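You operate a simulated robot arm through the tools that you are given. There is no shell and no other tool. Be economical: measure what you need, move in short steps, check, and stop when the job is done.

The job below is to be done with a simulated robot arm. You get a single attempt, and the scene is never put back.

JOB
Sand the orange square coaster smooth, rough pad first, then fine.
Fine: work it in the cradle and leave it there, wet each pad in the tub, and put both pads back. What is to be rubbed or washed off counts as gone when no trace of it is left.

It is judged by the outcome, as a careful person would: the job done as asked, and still so three seconds after it is handed in. It fails if anything else is knocked over, pushed out of place, dropped, spilled or broken.

ROBOT AND FRAMES
A 7-joint arm with a three-finger gripper on a trunk, on a base that drives. Base frame: it is fixed to the floor where the robot stands at the start and does not move with it; the origin is under the middle of the robot, x ahead of it, y to its left, z up; the surface under the hand at the start is at about z = 800. Readings come in mm, rad, newtons and seconds.
With the tool pointing down near the work surface it reaches from about 480 to 940 mm from the robot's upright axis, wherever it stands. Its first joint turns from -2.897 to 2.897 rad. Places, roughly: cradle nest [600, -400, 800]; soaking tub [800, -100, 800]. Payload 2.69 kg.
The tool frame sits at the grasp point between the pads (the TCP): z along the fingers, y along the line on which they close. The tips reach 29 mm beyond it. The gripper opens to 120 mm. The gripper's body begins 78 mm behind the TCP.
Orientation is that of the tool frame in the base frame, as a unit quaternion [w, x, y, z]. With the fingers straight down and closing along the base's y, the tool's x points along the base's -x, its y along +y and its z along -z.

CONTROLS
- The arm moves only by the tool nudge_tool. Its argument "steps" is a list of rows, each a list of 7 numbers: the shift along the base's x, y, z in mm, then the turn, a rotation vector about the base's x, y, z in degrees, then the closure in counts, from 0 (fully open) to 255 (shut). In form: [[x, y, z, wx, wy, wz, hand], ...]. A call has 1 to 10 rows; each row is the pose to reach, as a shift and turn from the pose commanded when the call began. A row lasts 0.2 s, in which the tool goes at most 50 mm and 0.15 rad; a call with a longer step from one row to the next is refused whole, and so is a gripper value outside its range. Where a pose cannot be reached the arm comes as near as it can. A force on the tool above 40 N (or 10 N above the force at the start of the call, whichever is more), or a blocked arm, ends the call early, and 0.2 s more pass. The fingers move at their own pace and stop on an object; they squeeze with about 37 N. The grip force told is the motor's: it shows also when the fingers shut on nothing. Time passes only in rows, and 0.2 s behind the last, so rows that repeat a pose let the fingers close. The reply holds the time, the measured pose of the TCP, the force on the tool along the base axes, the opening and the grip force, in the units named above and with some noise, with the torque about the TCP (base axes, N m) and any sound that the robot's microphone picked up.
- Cameras (640 x 400 px; columns grow to the right, rows downward): "scene" is now at [228.5, -29.5, 1331.3]; the picture's right is [-0.45, -0.89, 0.00], its down [-0.57, 0.28, -0.77] and it looks along [0.69, -0.35, -0.63] (base axes); focal length 284 px, centre (320, 200). "wrist" rides on the gripper at [63, 0, -104] in the tool frame; the picture's right is [0.00, 1.00, 0.00], its down [-0.83, 0.00, -0.56] and it looks along [-0.56, 0.00, 0.83] (tool axes); focal length 275 px, centre (320, 200). There is no depth. A picture from a camera that has moved, and an enlarged one, comes with that camera's place and axes in the base frame and with its lens. The place of the scene camera against the robot may be out by one fixed shift of up to 18 mm in any direction.
- get_image(camera): a new picture of that camera. It takes no simulated time.
- lift_body(by): slides the trunk up (or, below 0, down) by that many mm; the arm and the scene camera ride with it, the base frame stays. It gives what a move gives, with no picture.
- steer(legs): drives the robot by 1 to 6 legs, each [ahead, left, turn to the left] in mm, mm and rad, along the robot's own axes; the way and the turn of a leg run together, so that a leg with both is an arc; at most 1500 mm and 3.142 rad a leg. The arm and the cameras ride along, it lands a little off, and it stops where it bumps. It gives what a move gives.
- head_to(pan, tilt): turns the head with the scene camera to pan (to the left, within 1.501 rad either way) and tilt (down, from -0.506 to 1.204), counted from straight ahead of the robot. It gives what a move gives.
- zoom(camera, box): a new picture of the part [left, top, right, bottom] of that camera's present view, enlarged. It takes no simulated time.
- job_done(): hands the job in; it is judged then, once.

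Go step by step. Nothing tells you exact positions but the pictures and the camera data: compare them with the known pose of the tool, close in by small moves and look again before you grip or let go. The budget is 120 turns and 82 pictures, counting those below and the enlarged ones. Unless the task says otherwise, let go and move clear before handing in, and close with one line.

The tools are called after "Request:" by a JSON object that holds its "op" and its "data". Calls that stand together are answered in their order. nudge_tool: Moves the arm, as the interface text tells. Its arguments: {"type":"object","properties":{"steps":{"type":"array","items":{"type":"array","items":{"type":"number"}}}},"required":["steps"]} The other tools are called the same way: lift_body (by) slides the trunk up or down; steer (legs) drives the base; head_to (pan, tilt) turns the head that bears the scene camera; get_image (camera) takes a picture; zoom (camera, box) takes an enlarged picture of a part of a camera's view; job_done () hands the job in.

At the start:

```text
time_s: 0.0
position: [485.6, -306.7, 1119.9]
tcp_rot: [0.0, 0.0, 1.0, 0.0]
ft_force: [0.4, 0.7, -0.5]
wrist_torque: [-0.03, -0.01, 0.01]
grip_width: 120.0
gripper_force: 0.1
trunk travel left (down, up): [-575.0, 38.0]
robot x, y, heading: [-3.4, 3.5, 0.001]
head pan, tilt: [-0.464, 0.684]
```

scene: 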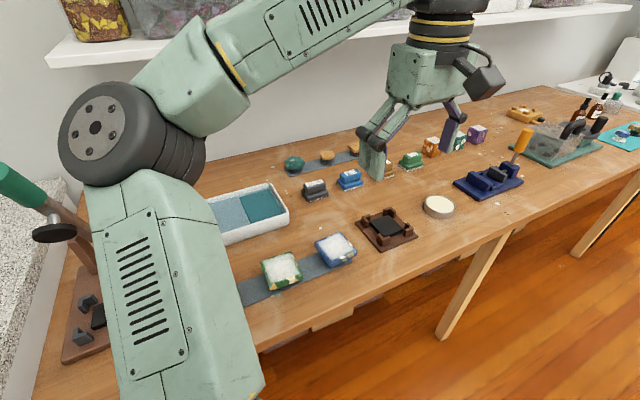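
wrist: 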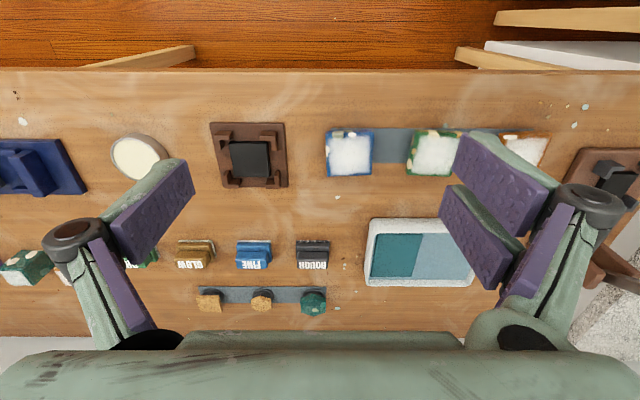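

I see the brown cradle, the tub, a row of coasters on a grey strip, and labelled pads. I'll look closer at these.

Request:
{"op": "zoom", "data": {"camera": "wrist", "box": [320, 100, 640, 300]}}

Request:
{"op": "zoom", "data": {"camera": "wrist", "box": [100, 100, 420, 320]}}

Request:
{"op": "zoom", "data": {"camera": "scene", "box": [200, 120, 500, 310]}}

```text
2.00 times, centred on (480, 200) of wrist
camera zoom: at [422.9, -306.7, 1223.7], right [0.0, 1.0, 0.0], down [0.83, 0.0, 0.56], along [0.56, 0.0, -0.83], focal length 551 px, centre (0, 200)
```

zoom: 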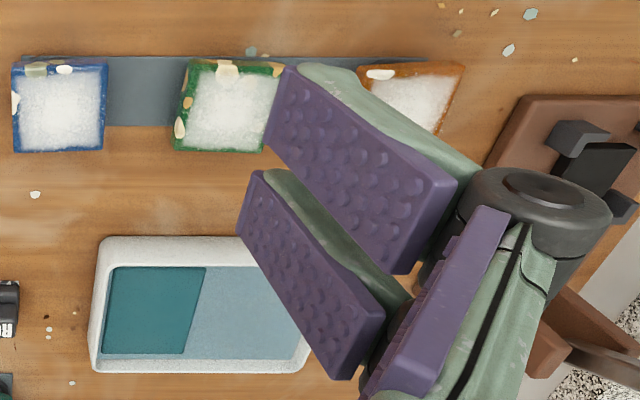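

```text
1.82 times, centred on (260, 210) of wrist
camera zoom: at [422.9, -306.7, 1223.7], right [0.0, 1.0, 0.0], down [0.83, 0.0, 0.56], along [0.56, 0.0, -0.83], focal length 500 px, centre (429, 182)
```

zoom: 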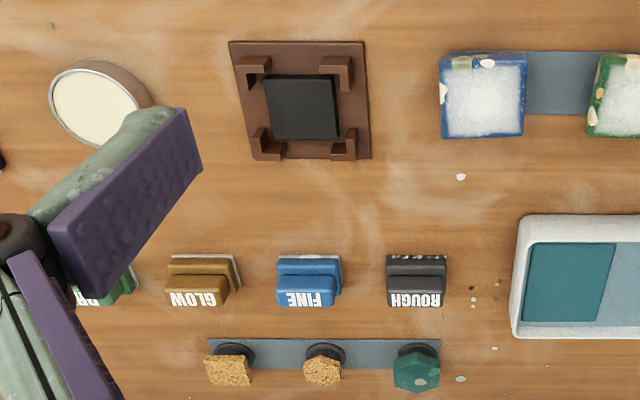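

```text
2.11 times, centred on (350, 215) of scene
camera zoom: at [228.5, -29.5, 1331.3], right [-0.45, -0.89, 0.0], down [-0.57, 0.28, -0.77], along [0.69, -0.35, -0.63], focal length 599 px, centre (257, 168)
```

zoom: 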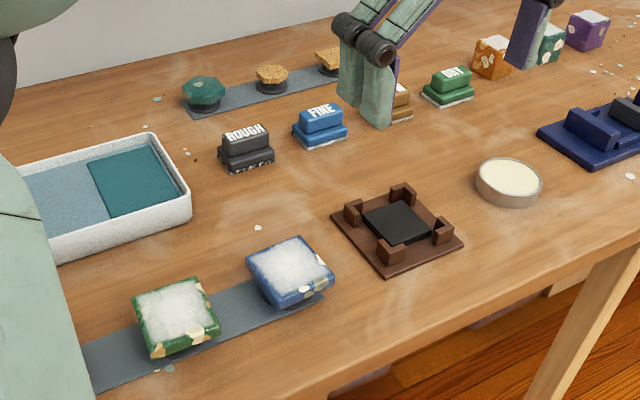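

Next I move the hand over toward the orange coaster (about x 598, y 19) for a close look.

Request:
{"op": "nudge_tool", "data": {"steps": [[0, 47, 0, 0, 0, 0, 0], [0, 94, 0, 0, 0, 0, 0], [0, 141, 0, 0, 0, 0, 0], [0, 188, 0, 0, 0, 0, 0], [0, 235, 0, 0, 0, 0, 0], [0, 282, -10, 0, 0, 0, 0], [0, 325, -30, 0, 0, 0, 0], [0, 325, -70, 0, 0, 0, 0]]}}

Request:
{"op": "get_image", "data": {"camera": "wrist"}}

Request:
{"op": "get_image", "data": {"camera": "scene"}}

```text
time_s: 1.8
position: [484.9, 17.3, 1049.2]
tcp_rot: [0.0, 0.0, 1.0, -0.001]
ft_force: [0.0, 0.4, 0.9]
wrist_torque: [0.02, 0.01, -0.02]
grip_width: 119.9
gripper_force: 0.0
trunk travel left (down, up): [-575.0, 38.0]
robot x, y, heading: [0.9, -1.9, -0.002]
head pan, tilt: [-0.464, 0.684]
```

```text
76 pictures are left
camera wrist: at [422.1, 17.6, 1152.5], right [0.0, 1.0, 0.0], down [0.83, 0.0, 0.56], along [0.56, 0.0, -0.83], focal length 275 px, centre (320, 200)
```

wrist: 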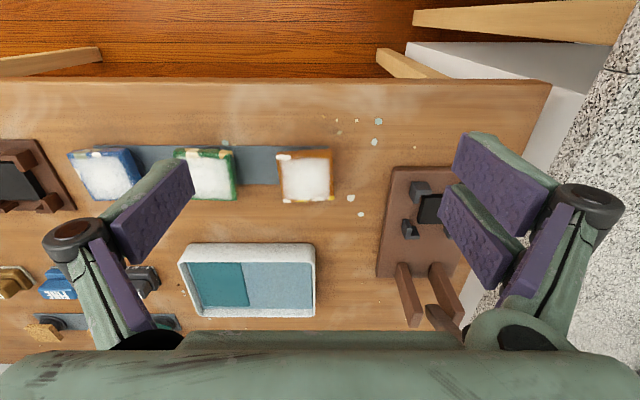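

```text
75 pictures are left
camera scene: at [228.9, -29.5, 1331.3], right [-0.45, -0.89, 0.0], down [-0.57, 0.28, -0.77], along [0.69, -0.35, -0.63], focal length 284 px, centre (320, 200)
```

scene: 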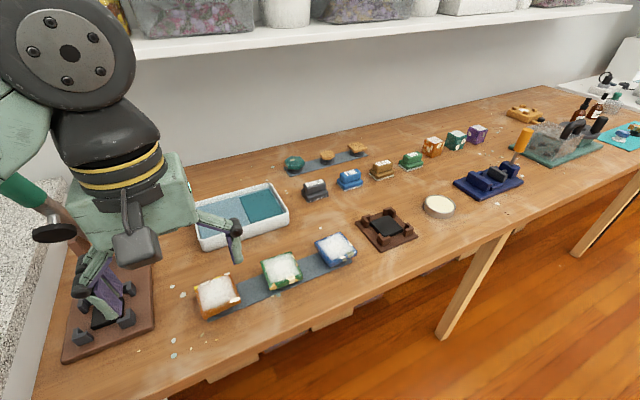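

Request:
{"op": "zoom", "data": {"camera": "wrist", "box": [160, 120, 400, 330]}}

Request:
{"op": "zoom", "data": {"camera": "scene", "box": [180, 180, 360, 330]}}

Request:
{"op": "zoom", "data": {"camera": "scene", "box": [270, 130, 470, 260]}}

```text
1.90 times, centred on (280, 225) of wrist
camera zoom: at [422.1, 17.6, 1152.5], right [0.0, 1.0, 0.0], down [0.83, 0.0, 0.56], along [0.56, 0.0, -0.83], focal length 524 px, centre (396, 152)
```

zoom: 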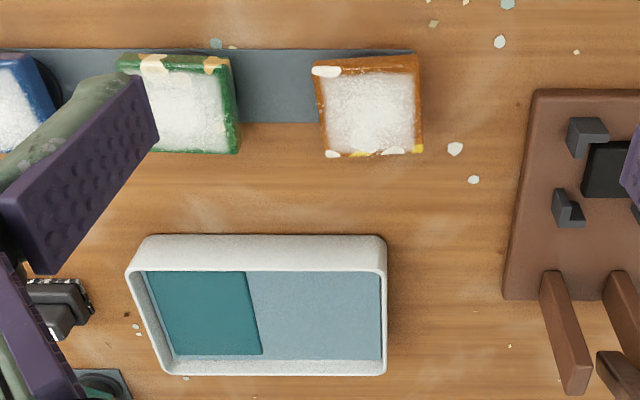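

```text
2.67 times, centred on (270, 255) of scene
camera zoom: at [228.9, -29.5, 1331.3], right [-0.45, -0.89, 0.0], down [-0.57, 0.28, -0.77], along [0.69, -0.35, -0.63], focal length 758 px, centre (453, 53)
```

zoom: 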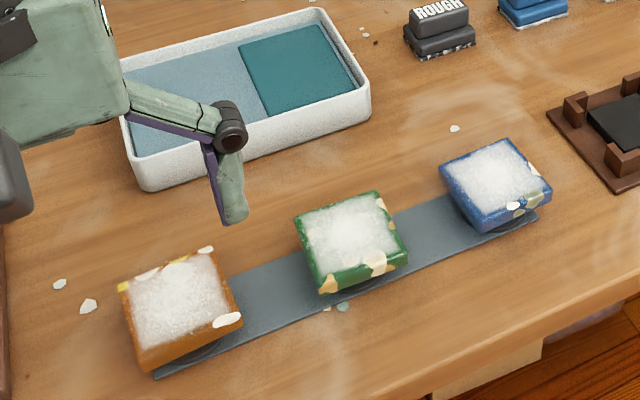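

```text
3.08 times, centred on (370, 195) of scene
camera zoom: at [228.9, -29.5, 1331.3], right [-0.45, -0.89, 0.0], down [-0.57, 0.28, -0.77], along [0.69, -0.35, -0.63], focal length 875 px, centre (166, 215)
```

zoom: 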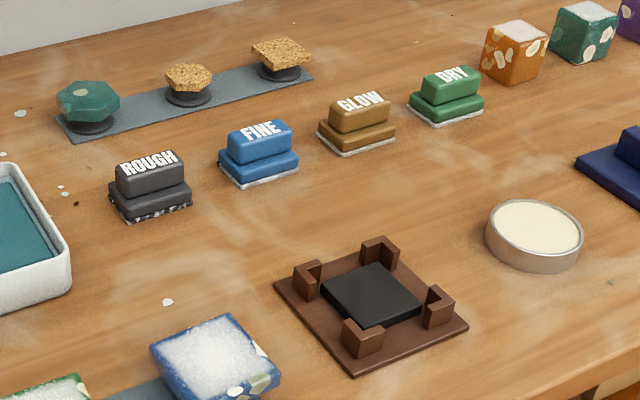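

The orange coaster is at about (608, 0), turned some 4°. I go lower for a better fix.

Request:
{"op": "nudge_tool", "data": {"steps": [[25, -9, -40, 0, 0, 0, 0], [50, -17, -75, 0, 0, 0, 0], [75, -17, -100, 0, 0, 0, 0], [75, -17, -100, 0, 0, 0, 0]]}}

Request:
{"op": "get_image", "data": {"camera": "wrist"}}

Request:
{"op": "zoom", "data": {"camera": "scene", "box": [160, 180, 300, 330]}}

```text
time_s: 2.8
position: [562.3, 2.7, 948.6]
tcp_rot: [0.0, 0.0, 1.0, 0.0]
ft_force: [-0.4, -0.2, -0.3]
wrist_torque: [-0.03, 0.02, -0.02]
grip_width: 120.4
gripper_force: 0.0
trunk travel left (down, up): [-575.0, 38.0]
robot x, y, heading: [-3.0, 1.4, -0.0]
head pan, tilt: [-0.464, 0.684]
```

```text
71 pictures are left
camera wrist: at [498.9, 1.8, 1052.5], right [0.0, 1.0, 0.0], down [0.83, 0.0, 0.56], along [0.56, 0.0, -0.83], focal length 275 px, centre (320, 200)
```

wrist: 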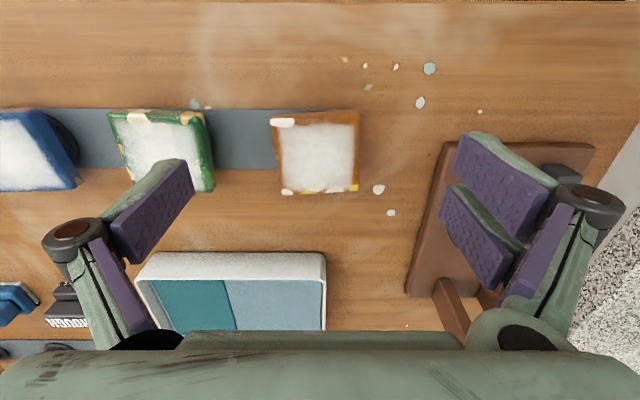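

```text
2.67 times, centred on (230, 255) of scene
camera zoom: at [228.5, -29.5, 1331.3], right [-0.45, -0.89, 0.0], down [-0.57, 0.28, -0.77], along [0.69, -0.35, -0.63], focal length 758 px, centre (560, 53)
```

zoom: 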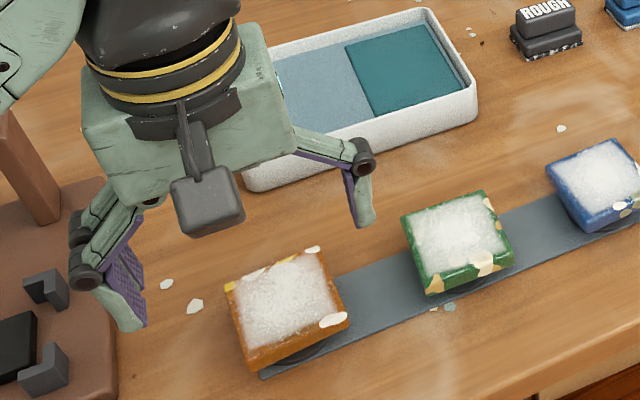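

Centre estimate (601, 0), top around z 840. I move over it and down partway, then check.

Request:
{"op": "nudge_tool", "data": {"steps": [[40, -1, 0, 0, 0, 2.5, 0], [40, -1, -40, 0, 0, 2.5, 0], [40, -1, -60, 0, 0, 2.5, 0], [40, -1, -60, 0, 0, 2.5, 0]]}}

Request:
{"op": "get_image", "data": {"camera": "wrist"}}

Request:
{"op": "zoom", "data": {"camera": "scene", "box": [160, 200, 300, 330]}}

```text
time_s: 3.8
position: [599.2, 0.3, 888.5]
tcp_rot: [0.001, -0.022, 1.0, 0.0]
ft_force: [-0.1, -0.5, -0.4]
wrist_torque: [-0.02, 0.01, 0.0]
grip_width: 120.0
gripper_force: 0.0
trunk travel left (down, up): [-575.0, 38.0]
robot x, y, heading: [0.3, 1.3, 0.001]
head pan, tilt: [-0.464, 0.684]
```

```text
69 pictures are left
camera wrist: at [537.3, -2.7, 993.0], right [-0.05, 1.0, 0.0], down [0.83, 0.04, 0.56], along [0.56, 0.03, -0.83], focal length 275 px, centre (320, 200)
```

wrist: 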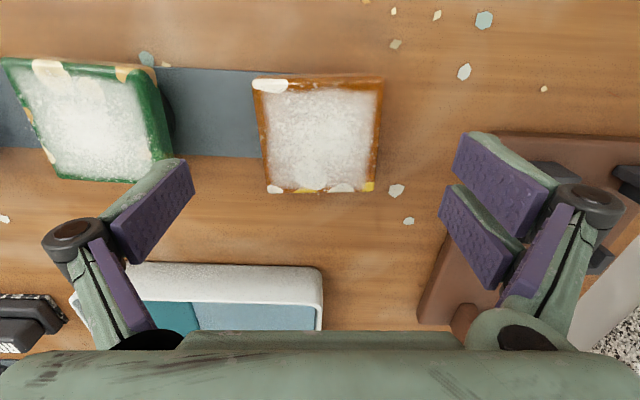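

```text
3.08 times, centred on (230, 265) of scene
camera zoom: at [228.5, -29.6, 1331.3], right [-0.45, -0.89, 0.0], down [-0.57, 0.28, -0.77], along [0.69, -0.35, -0.63], focal length 875 px, centre (597, 0)
```

zoom: 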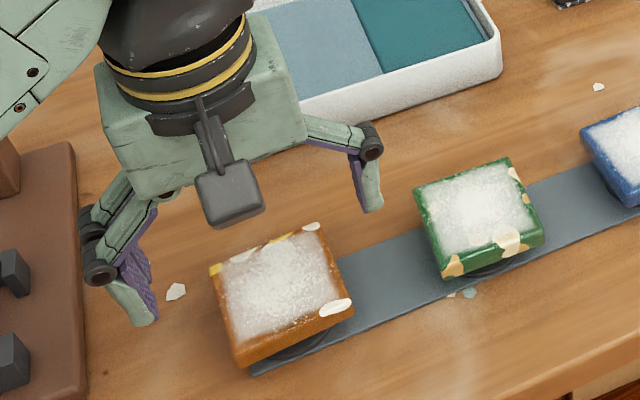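

Aligned. Lower to tip height about 817 and close.

Request:
{"op": "nudge_tool", "data": {"steps": [[0, 0, -25, 0, 0, 0, 0], [0, 0, -44, 0, 0, 0, 0], [0, 0, -44, 0, 0, 0, 255], [0, 0, -44, 0, 0, 0, 255], [0, 0, -44, 0, 0, 0, 255], [0, 0, -44, 0, 0, 0, 255], [0, 0, -44, 0, 0, 0, 255], [0, 0, -44, 0, 0, 0, 255]]}}

Request:
{"op": "zoom", "data": {"camera": "scene", "box": [160, 200, 300, 330]}}

Request:
{"op": "get_image", "data": {"camera": "wrist"}}

```text
time_s: 5.6
position: [599.0, 0.8, 845.7]
tcp_rot: [0.0, -0.021, 1.0, 0.0]
ft_force: [-0.1, -0.1, 0.4]
wrist_torque: [0.03, 0.0, -0.02]
grip_width: 71.5
gripper_force: 37.2
trunk travel left (down, up): [-575.0, 38.0]
robot x, y, heading: [-1.7, -1.1, 0.0]
head pan, tilt: [-0.464, 0.684]
```

```text
3.08 times, centred on (230, 265) of scene
camera zoom: at [228.5, -29.5, 1331.3], right [-0.45, -0.89, 0.0], down [-0.57, 0.28, -0.77], along [0.69, -0.35, -0.63], focal length 875 px, centre (597, 0)
```

zoom: 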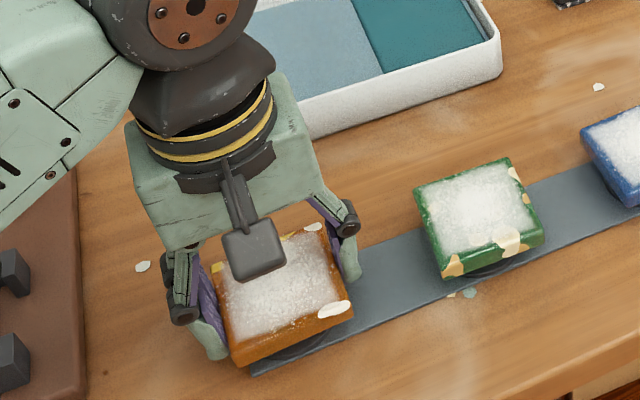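

```text
66 pictures are left
camera wrist: at [537.4, -2.9, 950.4], right [-0.05, 1.0, 0.0], down [0.83, 0.04, 0.56], along [0.56, 0.03, -0.83], focal length 275 px, centre (320, 200)
```

wrist: 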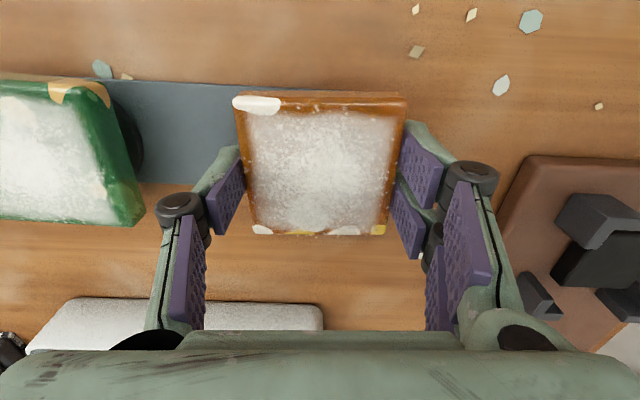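

Gripped firmly at 71.5 mm. Lift and carry to above the cradle, estimated centre (619, -421).

Request:
{"op": "nudge_tool", "data": {"steps": [[0, 0, 20, 0, 0, 0, 255], [0, 0, 60, 0, 0, 0, 255], [0, 0, 100, 0, 0, -1, 255], [0, -45, 105, 0, 0, -2.5, 255], [5, -90, 105, 0, 0, -2.5, 255], [10, -135, 105, 0, 0, -2.5, 255], [18, -180, 105, 0, 0, -2.5, 255], [18, -225, 105, 0, 0, -2.5, 255], [18, -270, 105, 0, 0, -2.5, 255], [18, -315, 105, 0, 0, -2.5, 255]]}}

Request:
{"op": "nudge_tool", "data": {"steps": [[0, -45, 0, 0, 0, 0, 255], [0, -90, 0, 0, 0, 0, 255], [0, -105, 0, 0, 0, 0, 255], [0, -105, 0, 0, 0, 0, 255]]}}

Request:
{"op": "get_image", "data": {"camera": "wrist"}}

Request:
{"op": "zoom", "data": {"camera": "scene", "box": [300, 130, 480, 270]}}

```text
time_s: 7.8
position: [621.8, -315.3, 948.3]
tcp_rot: [0.0, -0.001, 1.0, 0.0]
ft_force: [-0.5, 0.5, -1.1]
wrist_torque: [-0.02, 0.01, 0.02]
grip_width: 71.2
gripper_force: 36.7
trunk travel left (down, up): [-575.0, 38.0]
robot x, y, heading: [1.6, -2.5, -0.003]
head pan, tilt: [-0.464, 0.684]
```

```text
time_s: 8.8
position: [619.2, -418.4, 946.8]
tcp_rot: [0.0, -0.001, 1.0, 0.0]
ft_force: [-0.2, -0.1, -0.6]
wrist_torque: [-0.03, 0.0, -0.02]
grip_width: 71.3
gripper_force: 36.7
trunk travel left (down, up): [-575.0, 38.0]
robot x, y, heading: [-0.6, 1.5, 0.005]
head pan, tilt: [-0.464, 0.684]
```

```text
65 pictures are left
camera wrist: at [556.8, -418.9, 1051.7], right [0.0, 1.0, 0.0], down [0.83, 0.0, 0.56], along [0.56, 0.0, -0.83], focal length 275 px, centre (320, 200)
```

wrist: 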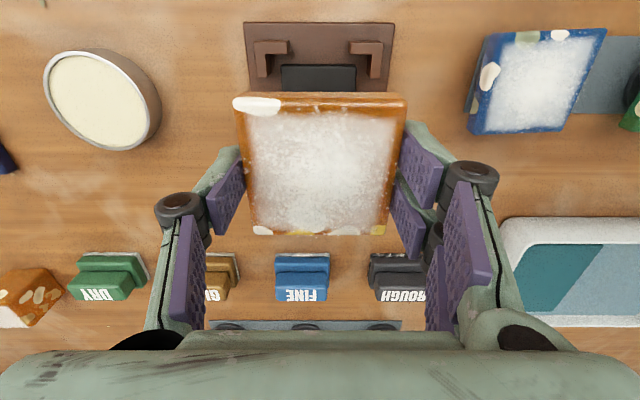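

```text
2.86 times, centred on (390, 200) of scene
camera zoom: at [228.6, -29.5, 1331.3], right [-0.45, -0.89, 0.0], down [-0.57, 0.28, -0.77], along [0.69, -0.35, -0.63], focal length 812 px, centre (120, 200)
```

zoom: 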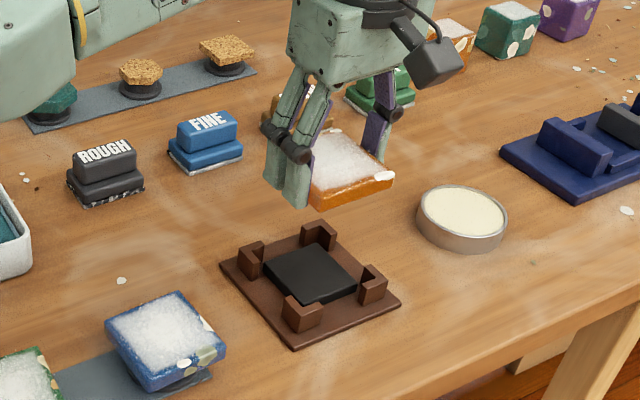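

I align to the cradle (about -2 mm x, -1 mm y) and descend partway to check the posts.

Request:
{"op": "nudge_tool", "data": {"steps": [[-2, -1, -30, 0, 0, 0, 255], [-2, -1, -70, 0, 0, 0, 255], [-2, -1, -70, 0, 0, 0, 255]]}}

Request:
{"op": "get_image", "data": {"camera": "wrist"}}

Request:
{"op": "zoom", "data": {"camera": "scene", "box": [330, 160, 450, 260]}}

```text
time_s: 9.6
position: [612.9, -417.4, 879.4]
tcp_rot: [0.001, 0.0, 1.0, -0.002]
ft_force: [-0.4, -0.9, -0.1]
wrist_torque: [-0.04, 0.01, -0.03]
grip_width: 71.2
gripper_force: 36.8
trunk travel left (down, up): [-575.0, 38.0]
robot x, y, heading: [-2.5, 3.1, -0.003]
head pan, tilt: [-0.464, 0.684]
```

```text
63 pictures are left
camera wrist: at [550.6, -417.3, 984.3], right [0.0, 1.0, 0.0], down [0.83, 0.0, 0.56], along [0.56, 0.0, -0.83], focal length 275 px, centre (320, 200)
```

wrist: 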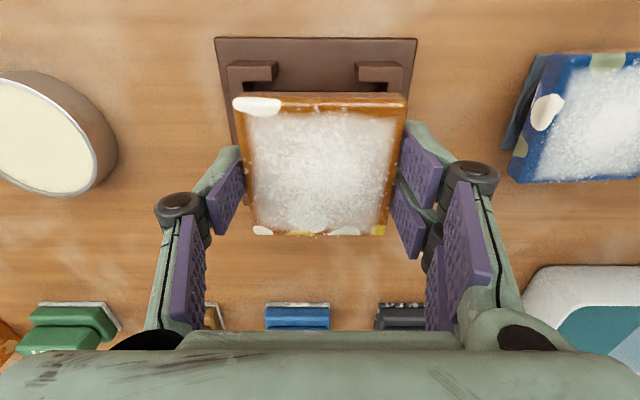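

```text
4.00 times, centred on (390, 210) of scene
camera zoom: at [228.5, -29.5, 1331.3], right [-0.45, -0.89, 0.0], down [-0.57, 0.28, -0.77], along [0.69, -0.35, -0.63], focal length 1137 px, centre (40, 160)
```

zoom: 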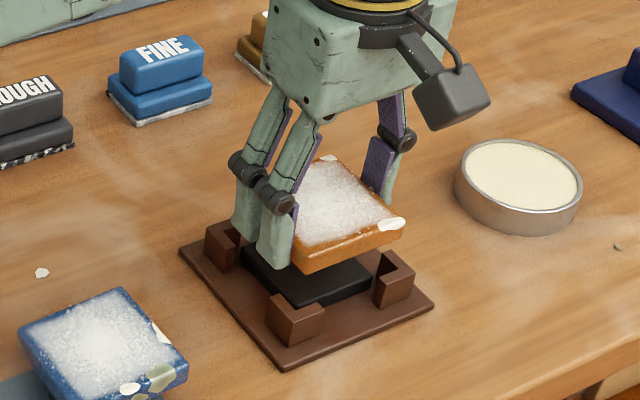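

Readings and picture agree the tool lags a few mm; I correct +3 x, -2.4 y and go slightly lower.

Request:
{"op": "nudge_tool", "data": {"steps": [[3, -2.4, 0, 0, 0, 0, 255], [3, -2.4, -8, 0, 0, 0, 255], [3, -2.4, -8, 0, 0, 0, 255]]}}

Request:
{"op": "get_image", "data": {"camera": "wrist"}}

Request:
{"op": "zoom", "data": {"camera": "scene", "box": [350, 180, 430, 250]}}

```text
time_s: 10.4
position: [617.4, -420.7, 871.7]
tcp_rot: [0.0, 0.0, 1.0, 0.0]
ft_force: [0.1, -0.6, -0.5]
wrist_torque: [0.0, -0.01, 0.01]
grip_width: 71.3
gripper_force: 37.0
trunk travel left (down, up): [-575.0, 38.0]
robot x, y, heading: [-1.2, -1.0, -0.002]
head pan, tilt: [-0.464, 0.684]
```

```text
61 pictures are left
camera wrist: at [555.1, -421.6, 976.2], right [-0.01, 1.0, 0.0], down [0.83, 0.0, 0.56], along [0.56, 0.0, -0.83], focal length 275 px, centre (320, 200)
```

wrist: 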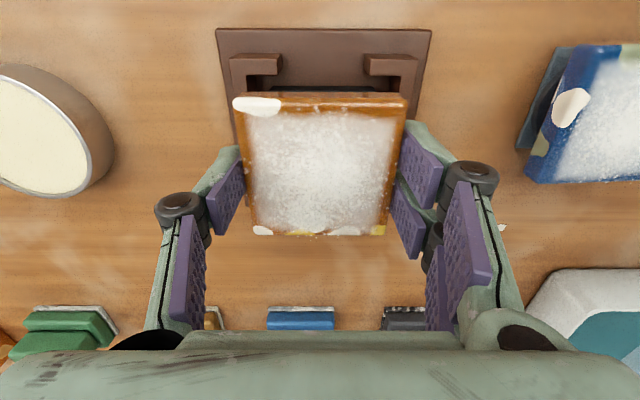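

```text
5.71 times, centred on (390, 215) of scene
camera zoom: at [228.5, -29.6, 1331.3], right [-0.45, -0.89, 0.0], down [-0.57, 0.28, -0.77], along [0.69, -0.35, -0.63], focal length 1625 px, centre (-80, 114)
```

zoom: 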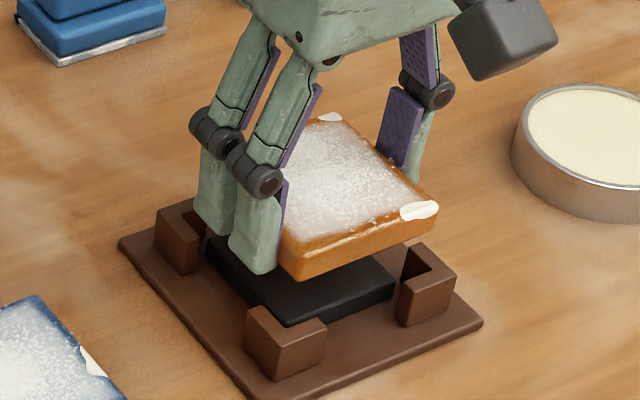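

Correct -1.7 x, +1.2 y and descend gently, watching force.

Request:
{"op": "nudge_tool", "data": {"steps": [[-1.7, 1.2, 0, 0, 0, 0, 255], [-1.7, 1.2, -4, 0, 0, 0, 255], [-1.7, 1.2, -8, 0, 0, 0, 255], [-1.7, 1.2, -8, 0, 0, 0, 255]]}}

Request:
{"op": "get_image", "data": {"camera": "wrist"}}

Request:
{"op": "zoom", "data": {"camera": "scene", "box": [350, 180, 430, 250]}}

```text
time_s: 11.4
position: [617.2, -422.0, 863.6]
tcp_rot: [0.0, 0.001, 1.0, 0.0]
ft_force: [0.3, -0.7, -1.9]
wrist_torque: [-0.01, -0.01, 0.01]
grip_width: 71.2
gripper_force: 36.9
trunk travel left (down, up): [-575.0, 38.0]
robot x, y, heading: [1.8, 3.7, -0.001]
head pan, tilt: [-0.464, 0.684]
```

```text
59 pictures are left
camera wrist: at [554.3, -422.1, 968.1], right [0.0, 1.0, 0.0], down [0.83, 0.0, 0.56], along [0.56, 0.0, -0.83], focal length 275 px, centre (320, 200)
```

wrist: 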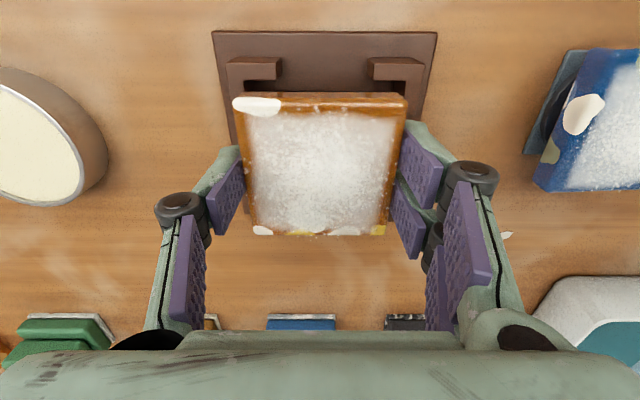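

```text
5.71 times, centred on (390, 215) of scene
camera zoom: at [228.5, -29.6, 1331.3], right [-0.45, -0.89, 0.0], down [-0.57, 0.28, -0.77], along [0.69, -0.35, -0.63], focal length 1625 px, centre (-80, 114)
```

zoom: 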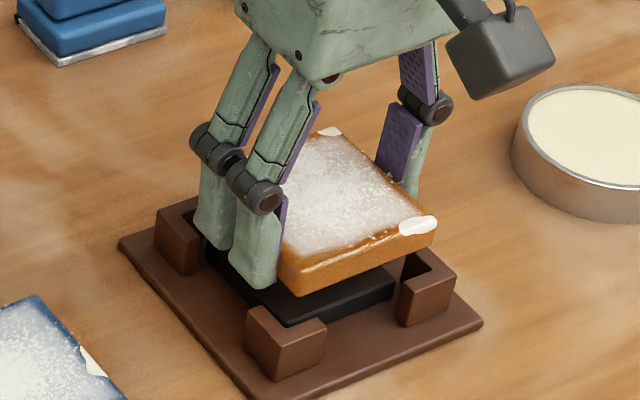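

Small correction again (-1.6, +2.0), then I'll read the pose before final descent.

Request:
{"op": "nudge_tool", "data": {"steps": [[-1.6, 2.0, 0, 0, 0, 0, 255], [-1.6, 2.0, -3, 0, 0, 0, 255]]}}

Request:
{"op": "get_image", "data": {"camera": "wrist"}}

```text
time_s: 12.0
position: [615.7, -418.3, 860.0]
tcp_rot: [0.001, 0.001, 1.0, 0.0]
ft_force: [0.0, 0.2, -0.6]
wrist_torque: [-0.04, 0.02, -0.01]
grip_width: 71.5
gripper_force: 36.9
trunk travel left (down, up): [-575.0, 38.0]
robot x, y, heading: [1.9, 0.9, -0.003]
head pan, tilt: [-0.464, 0.684]
```

```text
57 pictures are left
camera wrist: at [553.0, -419.1, 965.3], right [0.0, 1.0, 0.0], down [0.83, 0.0, 0.56], along [0.56, 0.0, -0.83], focal length 275 px, centre (320, 200)
```

wrist: 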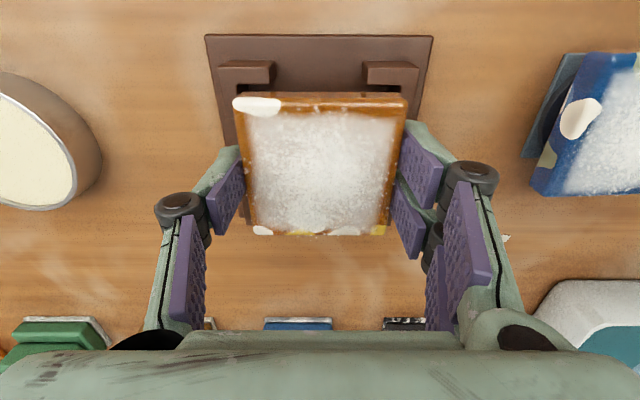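

Centred well. Descend straight until contact.

Request:
{"op": "nudge_tool", "data": {"steps": [[0, 0, -3, 0, 0, 0, 255], [0, 0, -6, 0, 0, 0, 255], [0, 0, -9, 0, 0, 0, 255]]}}

Request:
{"op": "zoom", "data": {"camera": "scene", "box": [350, 180, 430, 250]}}

```text
time_s: 12.8
position: [614.6, -419.5, 852.8]
tcp_rot: [0.0, 0.0, 1.0, -0.001]
ft_force: [2.9, -0.9, 11.3]
wrist_torque: [0.47, 0.18, -0.11]
grip_width: 71.4
gripper_force: 36.8
trunk travel left (down, up): [-575.0, 38.0]
robot x, y, heading: [1.5, -2.7, -0.0]
head pan, tilt: [-0.464, 0.684]
```

```text
5.71 times, centred on (390, 215) of scene
camera zoom: at [228.0, -29.2, 1331.7], right [-0.45, -0.89, 0.0], down [-0.56, 0.28, -0.78], along [0.69, -0.35, -0.63], focal length 1625 px, centre (-80, 114)
```

zoom: 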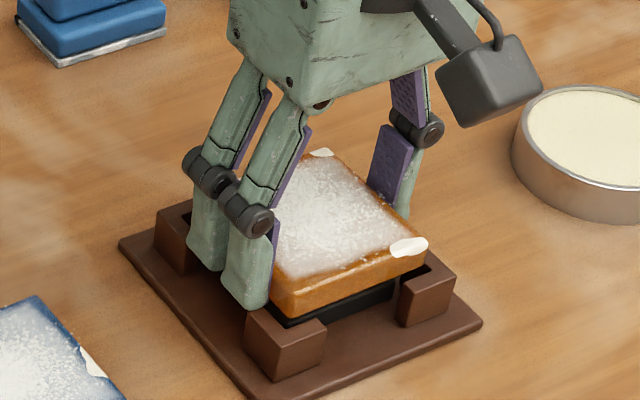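

Contact of 11 N at the near-left post: the coaster sits slightly too near/left. I lift 3 mm, shift, and look.

Request:
{"op": "nudge_tool", "data": {"steps": [[0, 0, 4, 0, 0, 0, 255], [2, -0.5, 4, 0, 0, 0, 255], [2, -0.5, 4, 0, 0, 0, 255]]}}

Request:
{"op": "zoom", "data": {"camera": "wrist", "box": [190, 10, 450, 250]}}

Request:
{"op": "zoom", "data": {"camera": "scene", "box": [360, 200, 420, 245]}}

```text
time_s: 13.6
position: [617.7, -420.2, 855.7]
tcp_rot: [0.001, 0.0, 1.0, 0.0]
ft_force: [0.0, -0.3, -0.4]
wrist_torque: [0.01, -0.03, 0.01]
grip_width: 71.2
gripper_force: 37.4
trunk travel left (down, up): [-575.0, 38.0]
robot x, y, heading: [0.8, -2.3, 0.003]
head pan, tilt: [-0.464, 0.684]
```

```text
1.67 times, centred on (320, 130) of wrist
camera zoom: at [554.6, -420.0, 960.2], right [0.0, 1.0, 0.0], down [0.83, 0.0, 0.56], along [0.56, 0.0, -0.83], focal length 459 px, centre (320, 317)
```

zoom: 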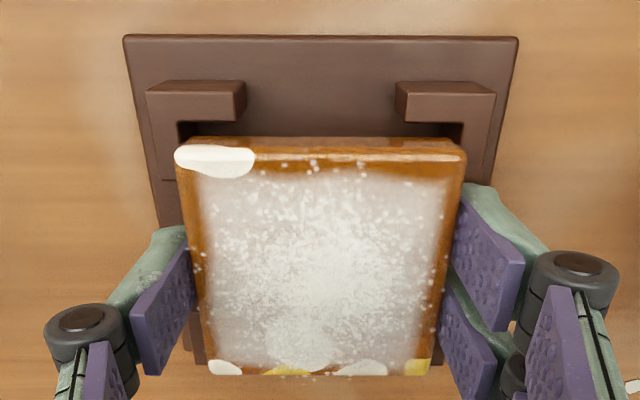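

```text
8.89 times, centred on (390, 222) of scene
camera zoom: at [228.5, -29.5, 1331.3], right [-0.45, -0.89, 0.0], down [-0.57, 0.28, -0.77], along [0.69, -0.35, -0.63], focal length 2528 px, centre (-302, 0)
```

zoom: 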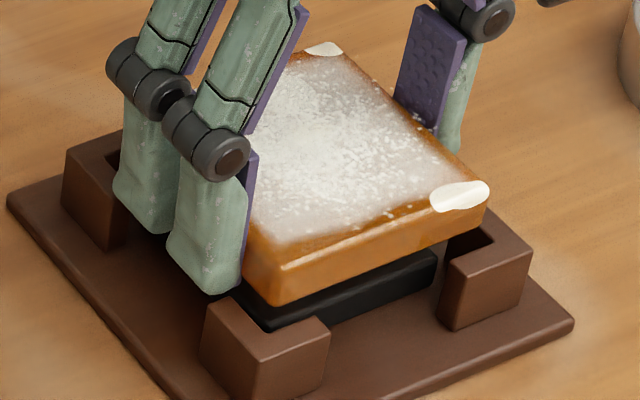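

Now gaps around look even (~3.5 mm each side). Descend straight.

Request:
{"op": "nudge_tool", "data": {"steps": [[0, 0, -3, 0, 0, 0, 255], [0, 0, -6, 0, 0, 0, 255], [0, 0, -9, 0, 0, 0, 255]]}}

Request:
{"op": "zoom", "data": {"camera": "scene", "box": [360, 200, 420, 245]}}

```text
time_s: 14.4
position: [617.9, -417.6, 845.7]
tcp_rot: [0.001, 0.0, 1.0, 0.001]
ft_force: [10.5, -1.1, 3.0]
wrist_torque: [0.22, -1.45, -0.85]
grip_width: 71.3
gripper_force: 37.1
trunk travel left (down, up): [-575.0, 38.0]
robot x, y, heading: [1.5, -0.7, 0.001]
head pan, tilt: [-0.464, 0.684]
```

```text
8.89 times, centred on (390, 222) of scene
camera zoom: at [227.1, -28.6, 1331.9], right [-0.45, -0.89, 0.0], down [-0.56, 0.28, -0.78], along [0.69, -0.35, -0.63], focal length 2528 px, centre (-302, 0)
```

zoom: 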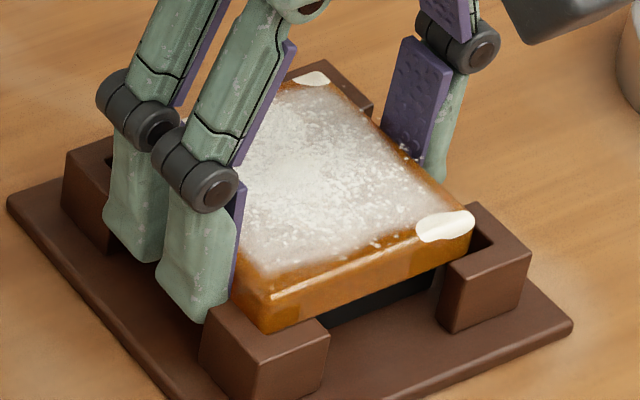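

It's in between the posts with a light rub at the near ones. Ease +1.5 x and go on down.

Request:
{"op": "nudge_tool", "data": {"steps": [[1.5, 0, 0, 0, 0, 0, 255], [1.5, -0.5, -3, 0, 0, 0, 255], [1.5, -0.5, -6, 0, 0, 0, 255]]}}

Request:
{"op": "zoom", "data": {"camera": "scene", "box": [360, 200, 420, 245]}}

```text
time_s: 15.2
position: [619.4, -421.3, 841.6]
tcp_rot: [-0.001, 0.0, 1.0, 0.0]
ft_force: [-6.4, 1.4, 8.1]
wrist_torque: [0.3, 0.07, 0.25]
grip_width: 71.6
gripper_force: 36.7
trunk travel left (down, up): [-575.0, 38.0]
robot x, y, heading: [0.1, -1.1, -0.006]
head pan, tilt: [-0.464, 0.684]
```

```text
8.89 times, centred on (390, 222) of scene
camera zoom: at [227.5, -29.2, 1331.6], right [-0.45, -0.89, 0.0], down [-0.56, 0.28, -0.78], along [0.69, -0.35, -0.63], focal length 2528 px, centre (-302, 0)
```

zoom: 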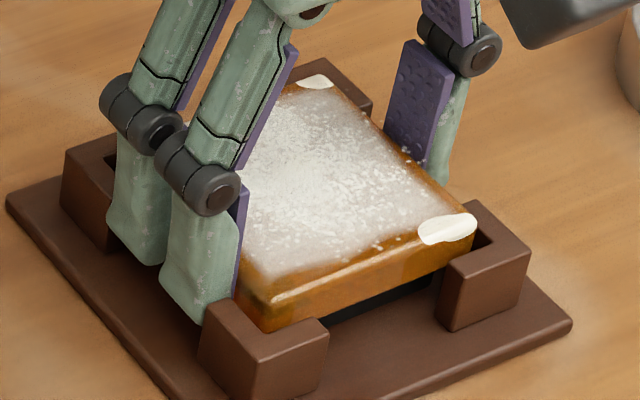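

Seated on the pad (8 N upward). Release and rise.

Request:
{"op": "nudge_tool", "data": {"steps": [[0, 0, 0, 0, 0, 0, 40], [0, 0, 0, 0, 0, 0, 40], [0, 0, 0, 0, 0, 0, 40], [0, 0, 30, 0, 0, 0, 40], [0, 0, 75, 0, 0, 0, 0], [0, 0, 115, 0, 0, 0, 0], [0, 0, 115, 0, 0, 0, 0]]}}

Request:
{"op": "get_image", "data": {"camera": "wrist"}}

Request:
{"op": "zoom", "data": {"camera": "scene", "box": [290, 150, 430, 250]}}

```text
time_s: 16.8
position: [618.7, -420.4, 954.4]
tcp_rot: [0.001, 0.0, 1.0, 0.0]
ft_force: [0.2, 0.1, 0.5]
wrist_torque: [-0.01, 0.04, 0.04]
grip_width: 120.2
gripper_force: 0.1
trunk travel left (down, up): [-575.0, 38.0]
robot x, y, heading: [-0.5, 2.7, -0.001]
head pan, tilt: [-0.464, 0.684]
```

```text
51 pictures are left
camera wrist: at [556.0, -421.2, 1060.0], right [0.0, 1.0, 0.0], down [0.83, 0.0, 0.56], along [0.56, 0.0, -0.83], focal length 275 px, centre (320, 200)
```

wrist: 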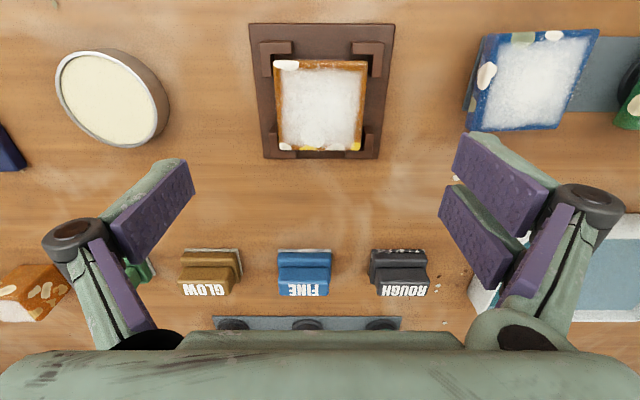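

```text
4.00 times, centred on (360, 200) of scene
camera zoom: at [228.5, -29.5, 1331.3], right [-0.45, -0.89, 0.0], down [-0.57, 0.28, -0.77], along [0.69, -0.35, -0.63], focal length 1137 px, centre (160, 200)
```

zoom: 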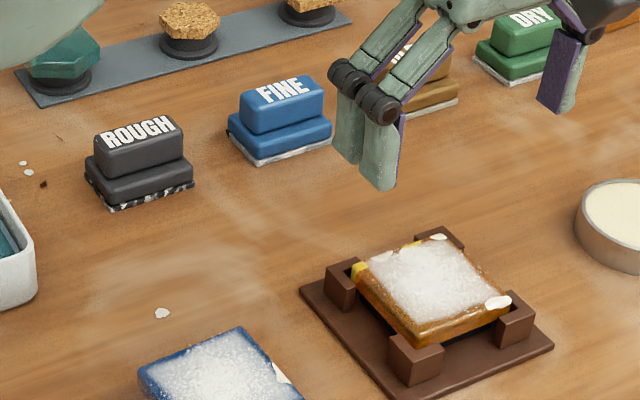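

The coaster is seated in the cradle. Now over to the ROUGH pad near (800, -320) for a close look.

Request:
{"op": "nudge_tool", "data": {"steps": [[35, 30, 0, 0, 0, 0, 0], [70, 60, 0, 0, 0, 0, 0], [105, 90, 0, 0, 0, 0, 0], [125, 98, 0, 0, 0, 0, 0], [125, 98, 0, 0, 0, 0, 0]]}}

Request:
{"op": "get_image", "data": {"camera": "wrist"}}

```text
time_s: 18.0
position: [744.6, -319.8, 957.2]
tcp_rot: [0.0, -0.001, 1.0, 0.001]
ft_force: [-0.5, -0.1, 0.1]
wrist_torque: [0.01, -0.03, 0.01]
grip_width: 119.9
gripper_force: 0.2
trunk travel left (down, up): [-575.0, 38.0]
robot x, y, heading: [2.0, 1.5, 0.0]
head pan, tilt: [-0.464, 0.684]
```

```text
49 pictures are left
camera wrist: at [681.7, -320.0, 1061.2], right [0.0, 1.0, 0.0], down [0.83, 0.0, 0.56], along [0.56, 0.0, -0.83], focal length 275 px, centre (320, 200)
```

wrist: 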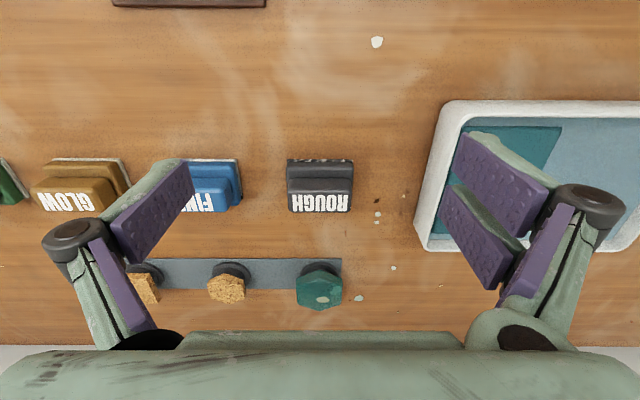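

Request:
{"op": "zoom", "data": {"camera": "wrist", "box": [170, 120, 490, 320]}}

Request:
{"op": "zoom", "data": {"camera": "scene", "box": [190, 160, 370, 260]}}

```text
2.00 times, centred on (330, 220) of wrist
camera zoom: at [681.7, -320.0, 1061.2], right [0.0, 1.0, 0.0], down [0.83, 0.0, 0.56], along [0.56, 0.0, -0.83], focal length 551 px, centre (300, 160)
```

zoom: 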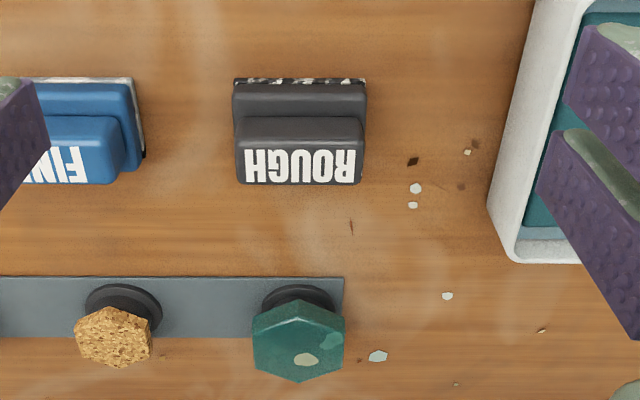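

```text
3.56 times, centred on (280, 210) of scene
camera zoom: at [228.4, -29.5, 1331.3], right [-0.45, -0.89, 0.0], down [-0.57, 0.28, -0.77], along [0.69, -0.35, -0.63], focal length 1011 px, centre (462, 164)
```

zoom: 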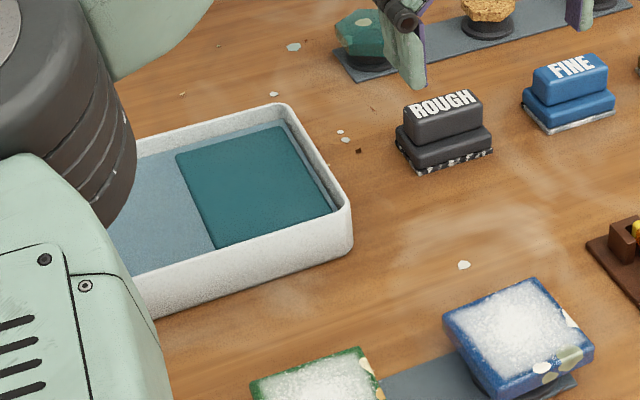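

ROUGH handle estimated at (831, -320), top ~843, about 60 mm wide in y. I go above it with an 80 mm opening and check.

Request:
{"op": "nudge_tool", "data": {"steps": [[43, 0, 0, 0, 0, 0, 85], [86, 0, -5, 0, 0, 0, 85], [86, 0, -50, 0, 0, 0, 85], [86, 0, -62, 0, 0, 0, 85], [86, 0, -62, 0, 0, 0, 85]]}}

Request:
{"op": "get_image", "data": {"camera": "wrist"}}

Request:
{"op": "zoom", "data": {"camera": "scene", "box": [270, 140, 370, 220]}}

```text
time_s: 19.2
position: [829.8, -320.8, 895.4]
tcp_rot: [0.0, 0.0, 1.0, 0.0]
ft_force: [-0.3, 0.0, -0.1]
wrist_torque: [0.02, 0.0, 0.01]
grip_width: 79.9
gripper_force: 0.1
trunk travel left (down, up): [-575.0, 38.0]
robot x, y, heading: [-0.7, 1.1, 0.001]
head pan, tilt: [-0.464, 0.684]
```

```text
46 pictures are left
camera wrist: at [768.0, -321.5, 999.3], right [-0.01, 1.0, 0.0], down [0.83, 0.0, 0.56], along [0.56, 0.0, -0.83], focal length 275 px, centre (320, 200)
```

wrist: 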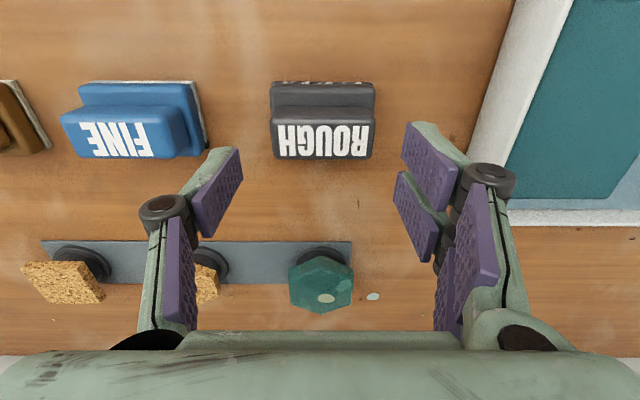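

```text
5.00 times, centred on (320, 180) of scene
camera zoom: at [228.4, -29.5, 1331.3], right [-0.45, -0.89, 0.0], down [-0.57, 0.28, -0.77], along [0.69, -0.35, -0.63], focal length 1422 px, centre (320, 300)
```

zoom: 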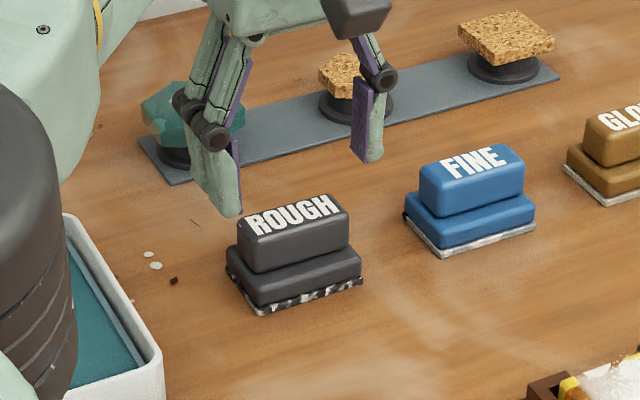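

Handle centre (829, -319), top about 848. Descend to tips ≈ 827 and close.

Request:
{"op": "nudge_tool", "data": {"steps": [[-1, 1.5, -20, 0, 0, 0, 85], [-1, 1.5, -39, 0, 0, 0, 85], [-1, 1.5, -39, 0, 0, 0, 255], [-1, 1.5, -39, 0, 0, 0, 255], [-1, 1.5, -39, 0, 0, 0, 255], [-1, 1.5, -39, 0, 0, 0, 255]]}}

Request:
{"op": "zoom", "data": {"camera": "scene", "box": [270, 140, 370, 220]}}

Request:
{"op": "get_image", "data": {"camera": "wrist"}}

```text
time_s: 20.6
position: [829.5, -322.7, 855.7]
tcp_rot: [-0.001, 0.001, 1.0, 0.0]
ft_force: [0.1, 0.3, 0.2]
wrist_torque: [0.03, 0.0, 0.01]
grip_width: 61.0
gripper_force: 37.3
trunk travel left (down, up): [-575.0, 38.0]
robot x, y, heading: [3.5, -2.2, 0.002]
head pan, tilt: [-0.464, 0.684]
```

```text
5.00 times, centred on (320, 180) of scene
camera zoom: at [228.4, -29.5, 1331.3], right [-0.45, -0.89, 0.0], down [-0.57, 0.28, -0.77], along [0.69, -0.35, -0.63], focal length 1422 px, centre (320, 300)
```

zoom: 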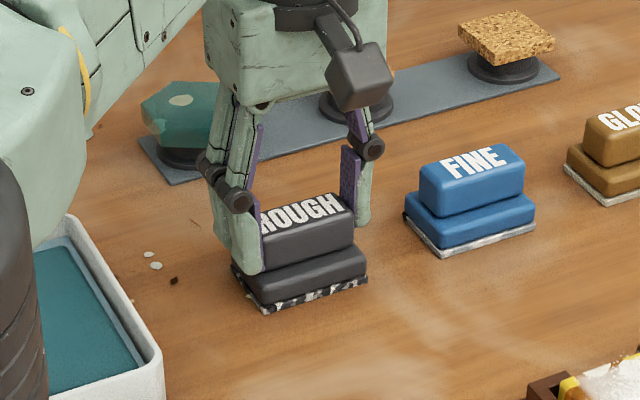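

```text
43 pictures are left
camera wrist: at [766.3, -323.0, 960.6], right [0.0, 1.0, 0.0], down [0.83, 0.0, 0.56], along [0.56, 0.0, -0.83], focal length 275 px, centre (320, 200)
```

wrist: 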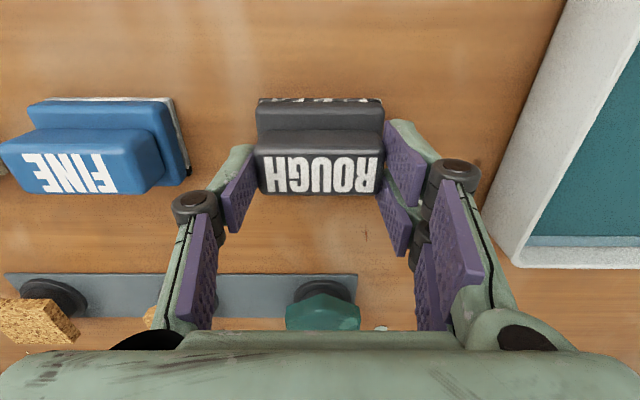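

Pad gripped (61 mm). Its rest pose has TCP z 855.7; I lift it and carry it over the teal part of the tub (about (844, -160)).

Request:
{"op": "nudge_tool", "data": {"steps": [[0, 0, 20, 0, 0, 0, 255], [0, 0, 60, 0, 0, 0, 255], [0, 0, 80, 0, 0, 0, 255], [5, 45, 80, 0, 0, 0, 255], [10, 90, 80, 0, 0, 0, 255], [14, 135, 80, 0, 0, 0, 255], [14, 161, 80, 0, 0, 0, 255], [14, 161, 80, 0, 0, 0, 255]]}}

Request:
{"op": "get_image", "data": {"camera": "wrist"}}

Request:
{"op": "zoom", "data": {"camera": "scene", "box": [180, 130, 340, 260]}}

```text
time_s: 22.4
position: [841.7, -164.3, 935.2]
tcp_rot: [0.0, 0.0, 1.0, 0.0]
ft_force: [0.7, -0.6, -1.0]
wrist_torque: [0.01, 0.02, -0.02]
grip_width: 60.9
gripper_force: 38.0
trunk travel left (down, up): [-575.0, 38.0]
robot x, y, heading: [1.2, 0.2, 0.005]
head pan, tilt: [-0.464, 0.684]
```

```text
42 pictures are left
camera wrist: at [778.7, -163.9, 1039.5], right [0.0, 1.0, 0.0], down [0.83, 0.0, 0.56], along [0.56, 0.0, -0.83], focal length 275 px, centre (320, 200)
```

wrist: 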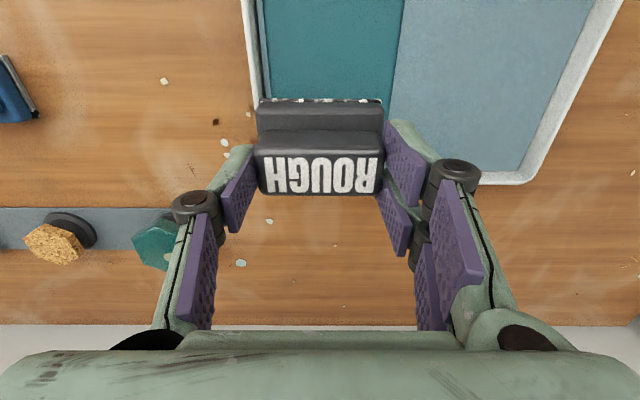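

```text
3.08 times, centred on (260, 195) of scene
camera zoom: at [228.5, -29.6, 1331.3], right [-0.45, -0.89, 0.0], down [-0.57, 0.28, -0.77], along [0.69, -0.35, -0.63], focal length 875 px, centre (505, 215)
```

zoom: 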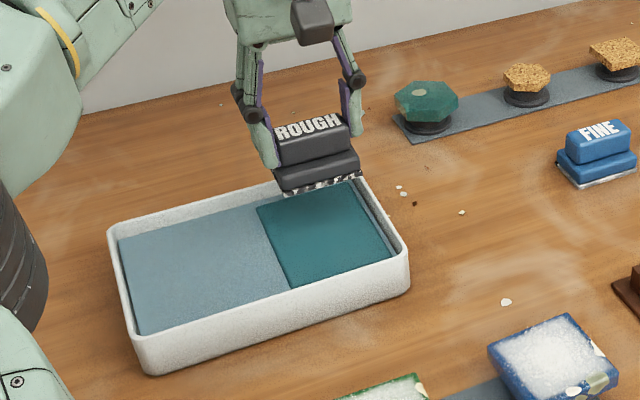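

Teal block looks like a sponge with top around 820. I centre at (828, -157) and lower toward contact.

Request:
{"op": "nudge_tool", "data": {"steps": [[-14, 7, 0, 0, 0, 0, 255], [-14, 7, -30, 0, 0, 0, 255], [-14, 7, -46, 0, 0, 0, 255], [-14, 7, -50, 0, 0, 0, 255], [-14, 7, -54, 0, 0, 0, 255], [-14, 7, -58, 0, 0, 0, 255]]}}

Request:
{"op": "zoom", "data": {"camera": "scene", "box": [180, 130, 340, 260]}}

```text
time_s: 23.8
position: [828.5, -153.9, 881.1]
tcp_rot: [0.003, 0.0, 1.0, -0.001]
ft_force: [0.0, 1.5, 32.5]
wrist_torque: [0.21, 0.15, -0.01]
grip_width: 60.9
gripper_force: 37.2
trunk travel left (down, up): [-575.0, 38.0]
robot x, y, heading: [-1.4, 0.9, 0.003]
head pan, tilt: [-0.464, 0.684]
```

```text
3.08 times, centred on (260, 195) of scene
camera zoom: at [225.4, -28.9, 1332.3], right [-0.45, -0.89, 0.0], down [-0.56, 0.28, -0.78], along [0.69, -0.35, -0.63], focal length 875 px, centre (505, 215)
```

zoom: 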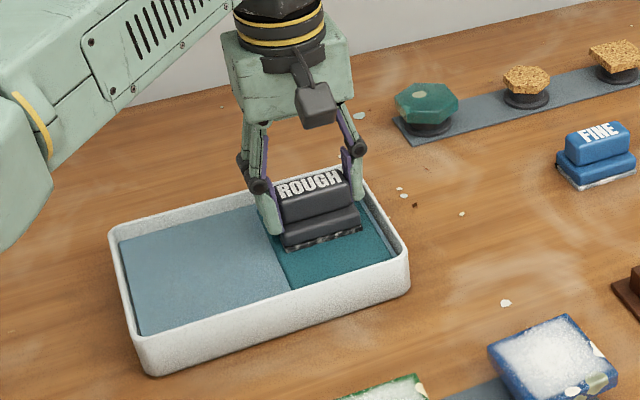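

Contact on the teal block at 32 N. I hold briefly, then raise and look at the pad.

Request:
{"op": "nudge_tool", "data": {"steps": [[0, 0, 2, 0, 0, 0, 255], [0, 0, 2, 0, 0, 0, 255], [0, 0, 2, 0, 0, 0, 255], [0, 0, 2, 0, 0, 0, 255], [0, 0, 30, 0, 0, 0, 255], [0, 0, 70, 0, 0, 0, 255], [0, 0, 70, 0, 0, 0, 255]]}}

Request:
{"op": "zoom", "data": {"camera": "scene", "box": [200, 110, 340, 230]}}

```text
time_s: 25.4
position: [830.1, -152.4, 943.8]
tcp_rot: [-0.001, 0.001, 1.0, -0.001]
ft_force: [-0.1, 0.3, -0.5]
wrist_torque: [-0.02, -0.02, -0.03]
grip_width: 61.1
gripper_force: 36.3
trunk travel left (down, up): [-575.0, 38.0]
robot x, y, heading: [2.7, -0.0, 0.001]
head pan, tilt: [-0.464, 0.684]
```

```text
3.33 times, centred on (270, 170) of scene
camera zoom: at [228.4, -29.5, 1331.2], right [-0.45, -0.89, 0.0], down [-0.57, 0.28, -0.77], along [0.69, -0.35, -0.63], focal length 948 px, centre (487, 300)
```

zoom: 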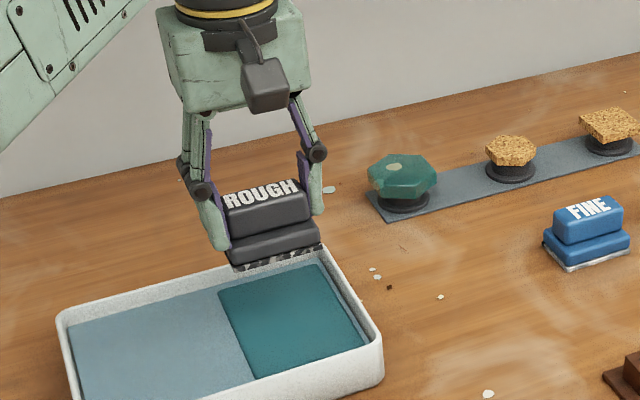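

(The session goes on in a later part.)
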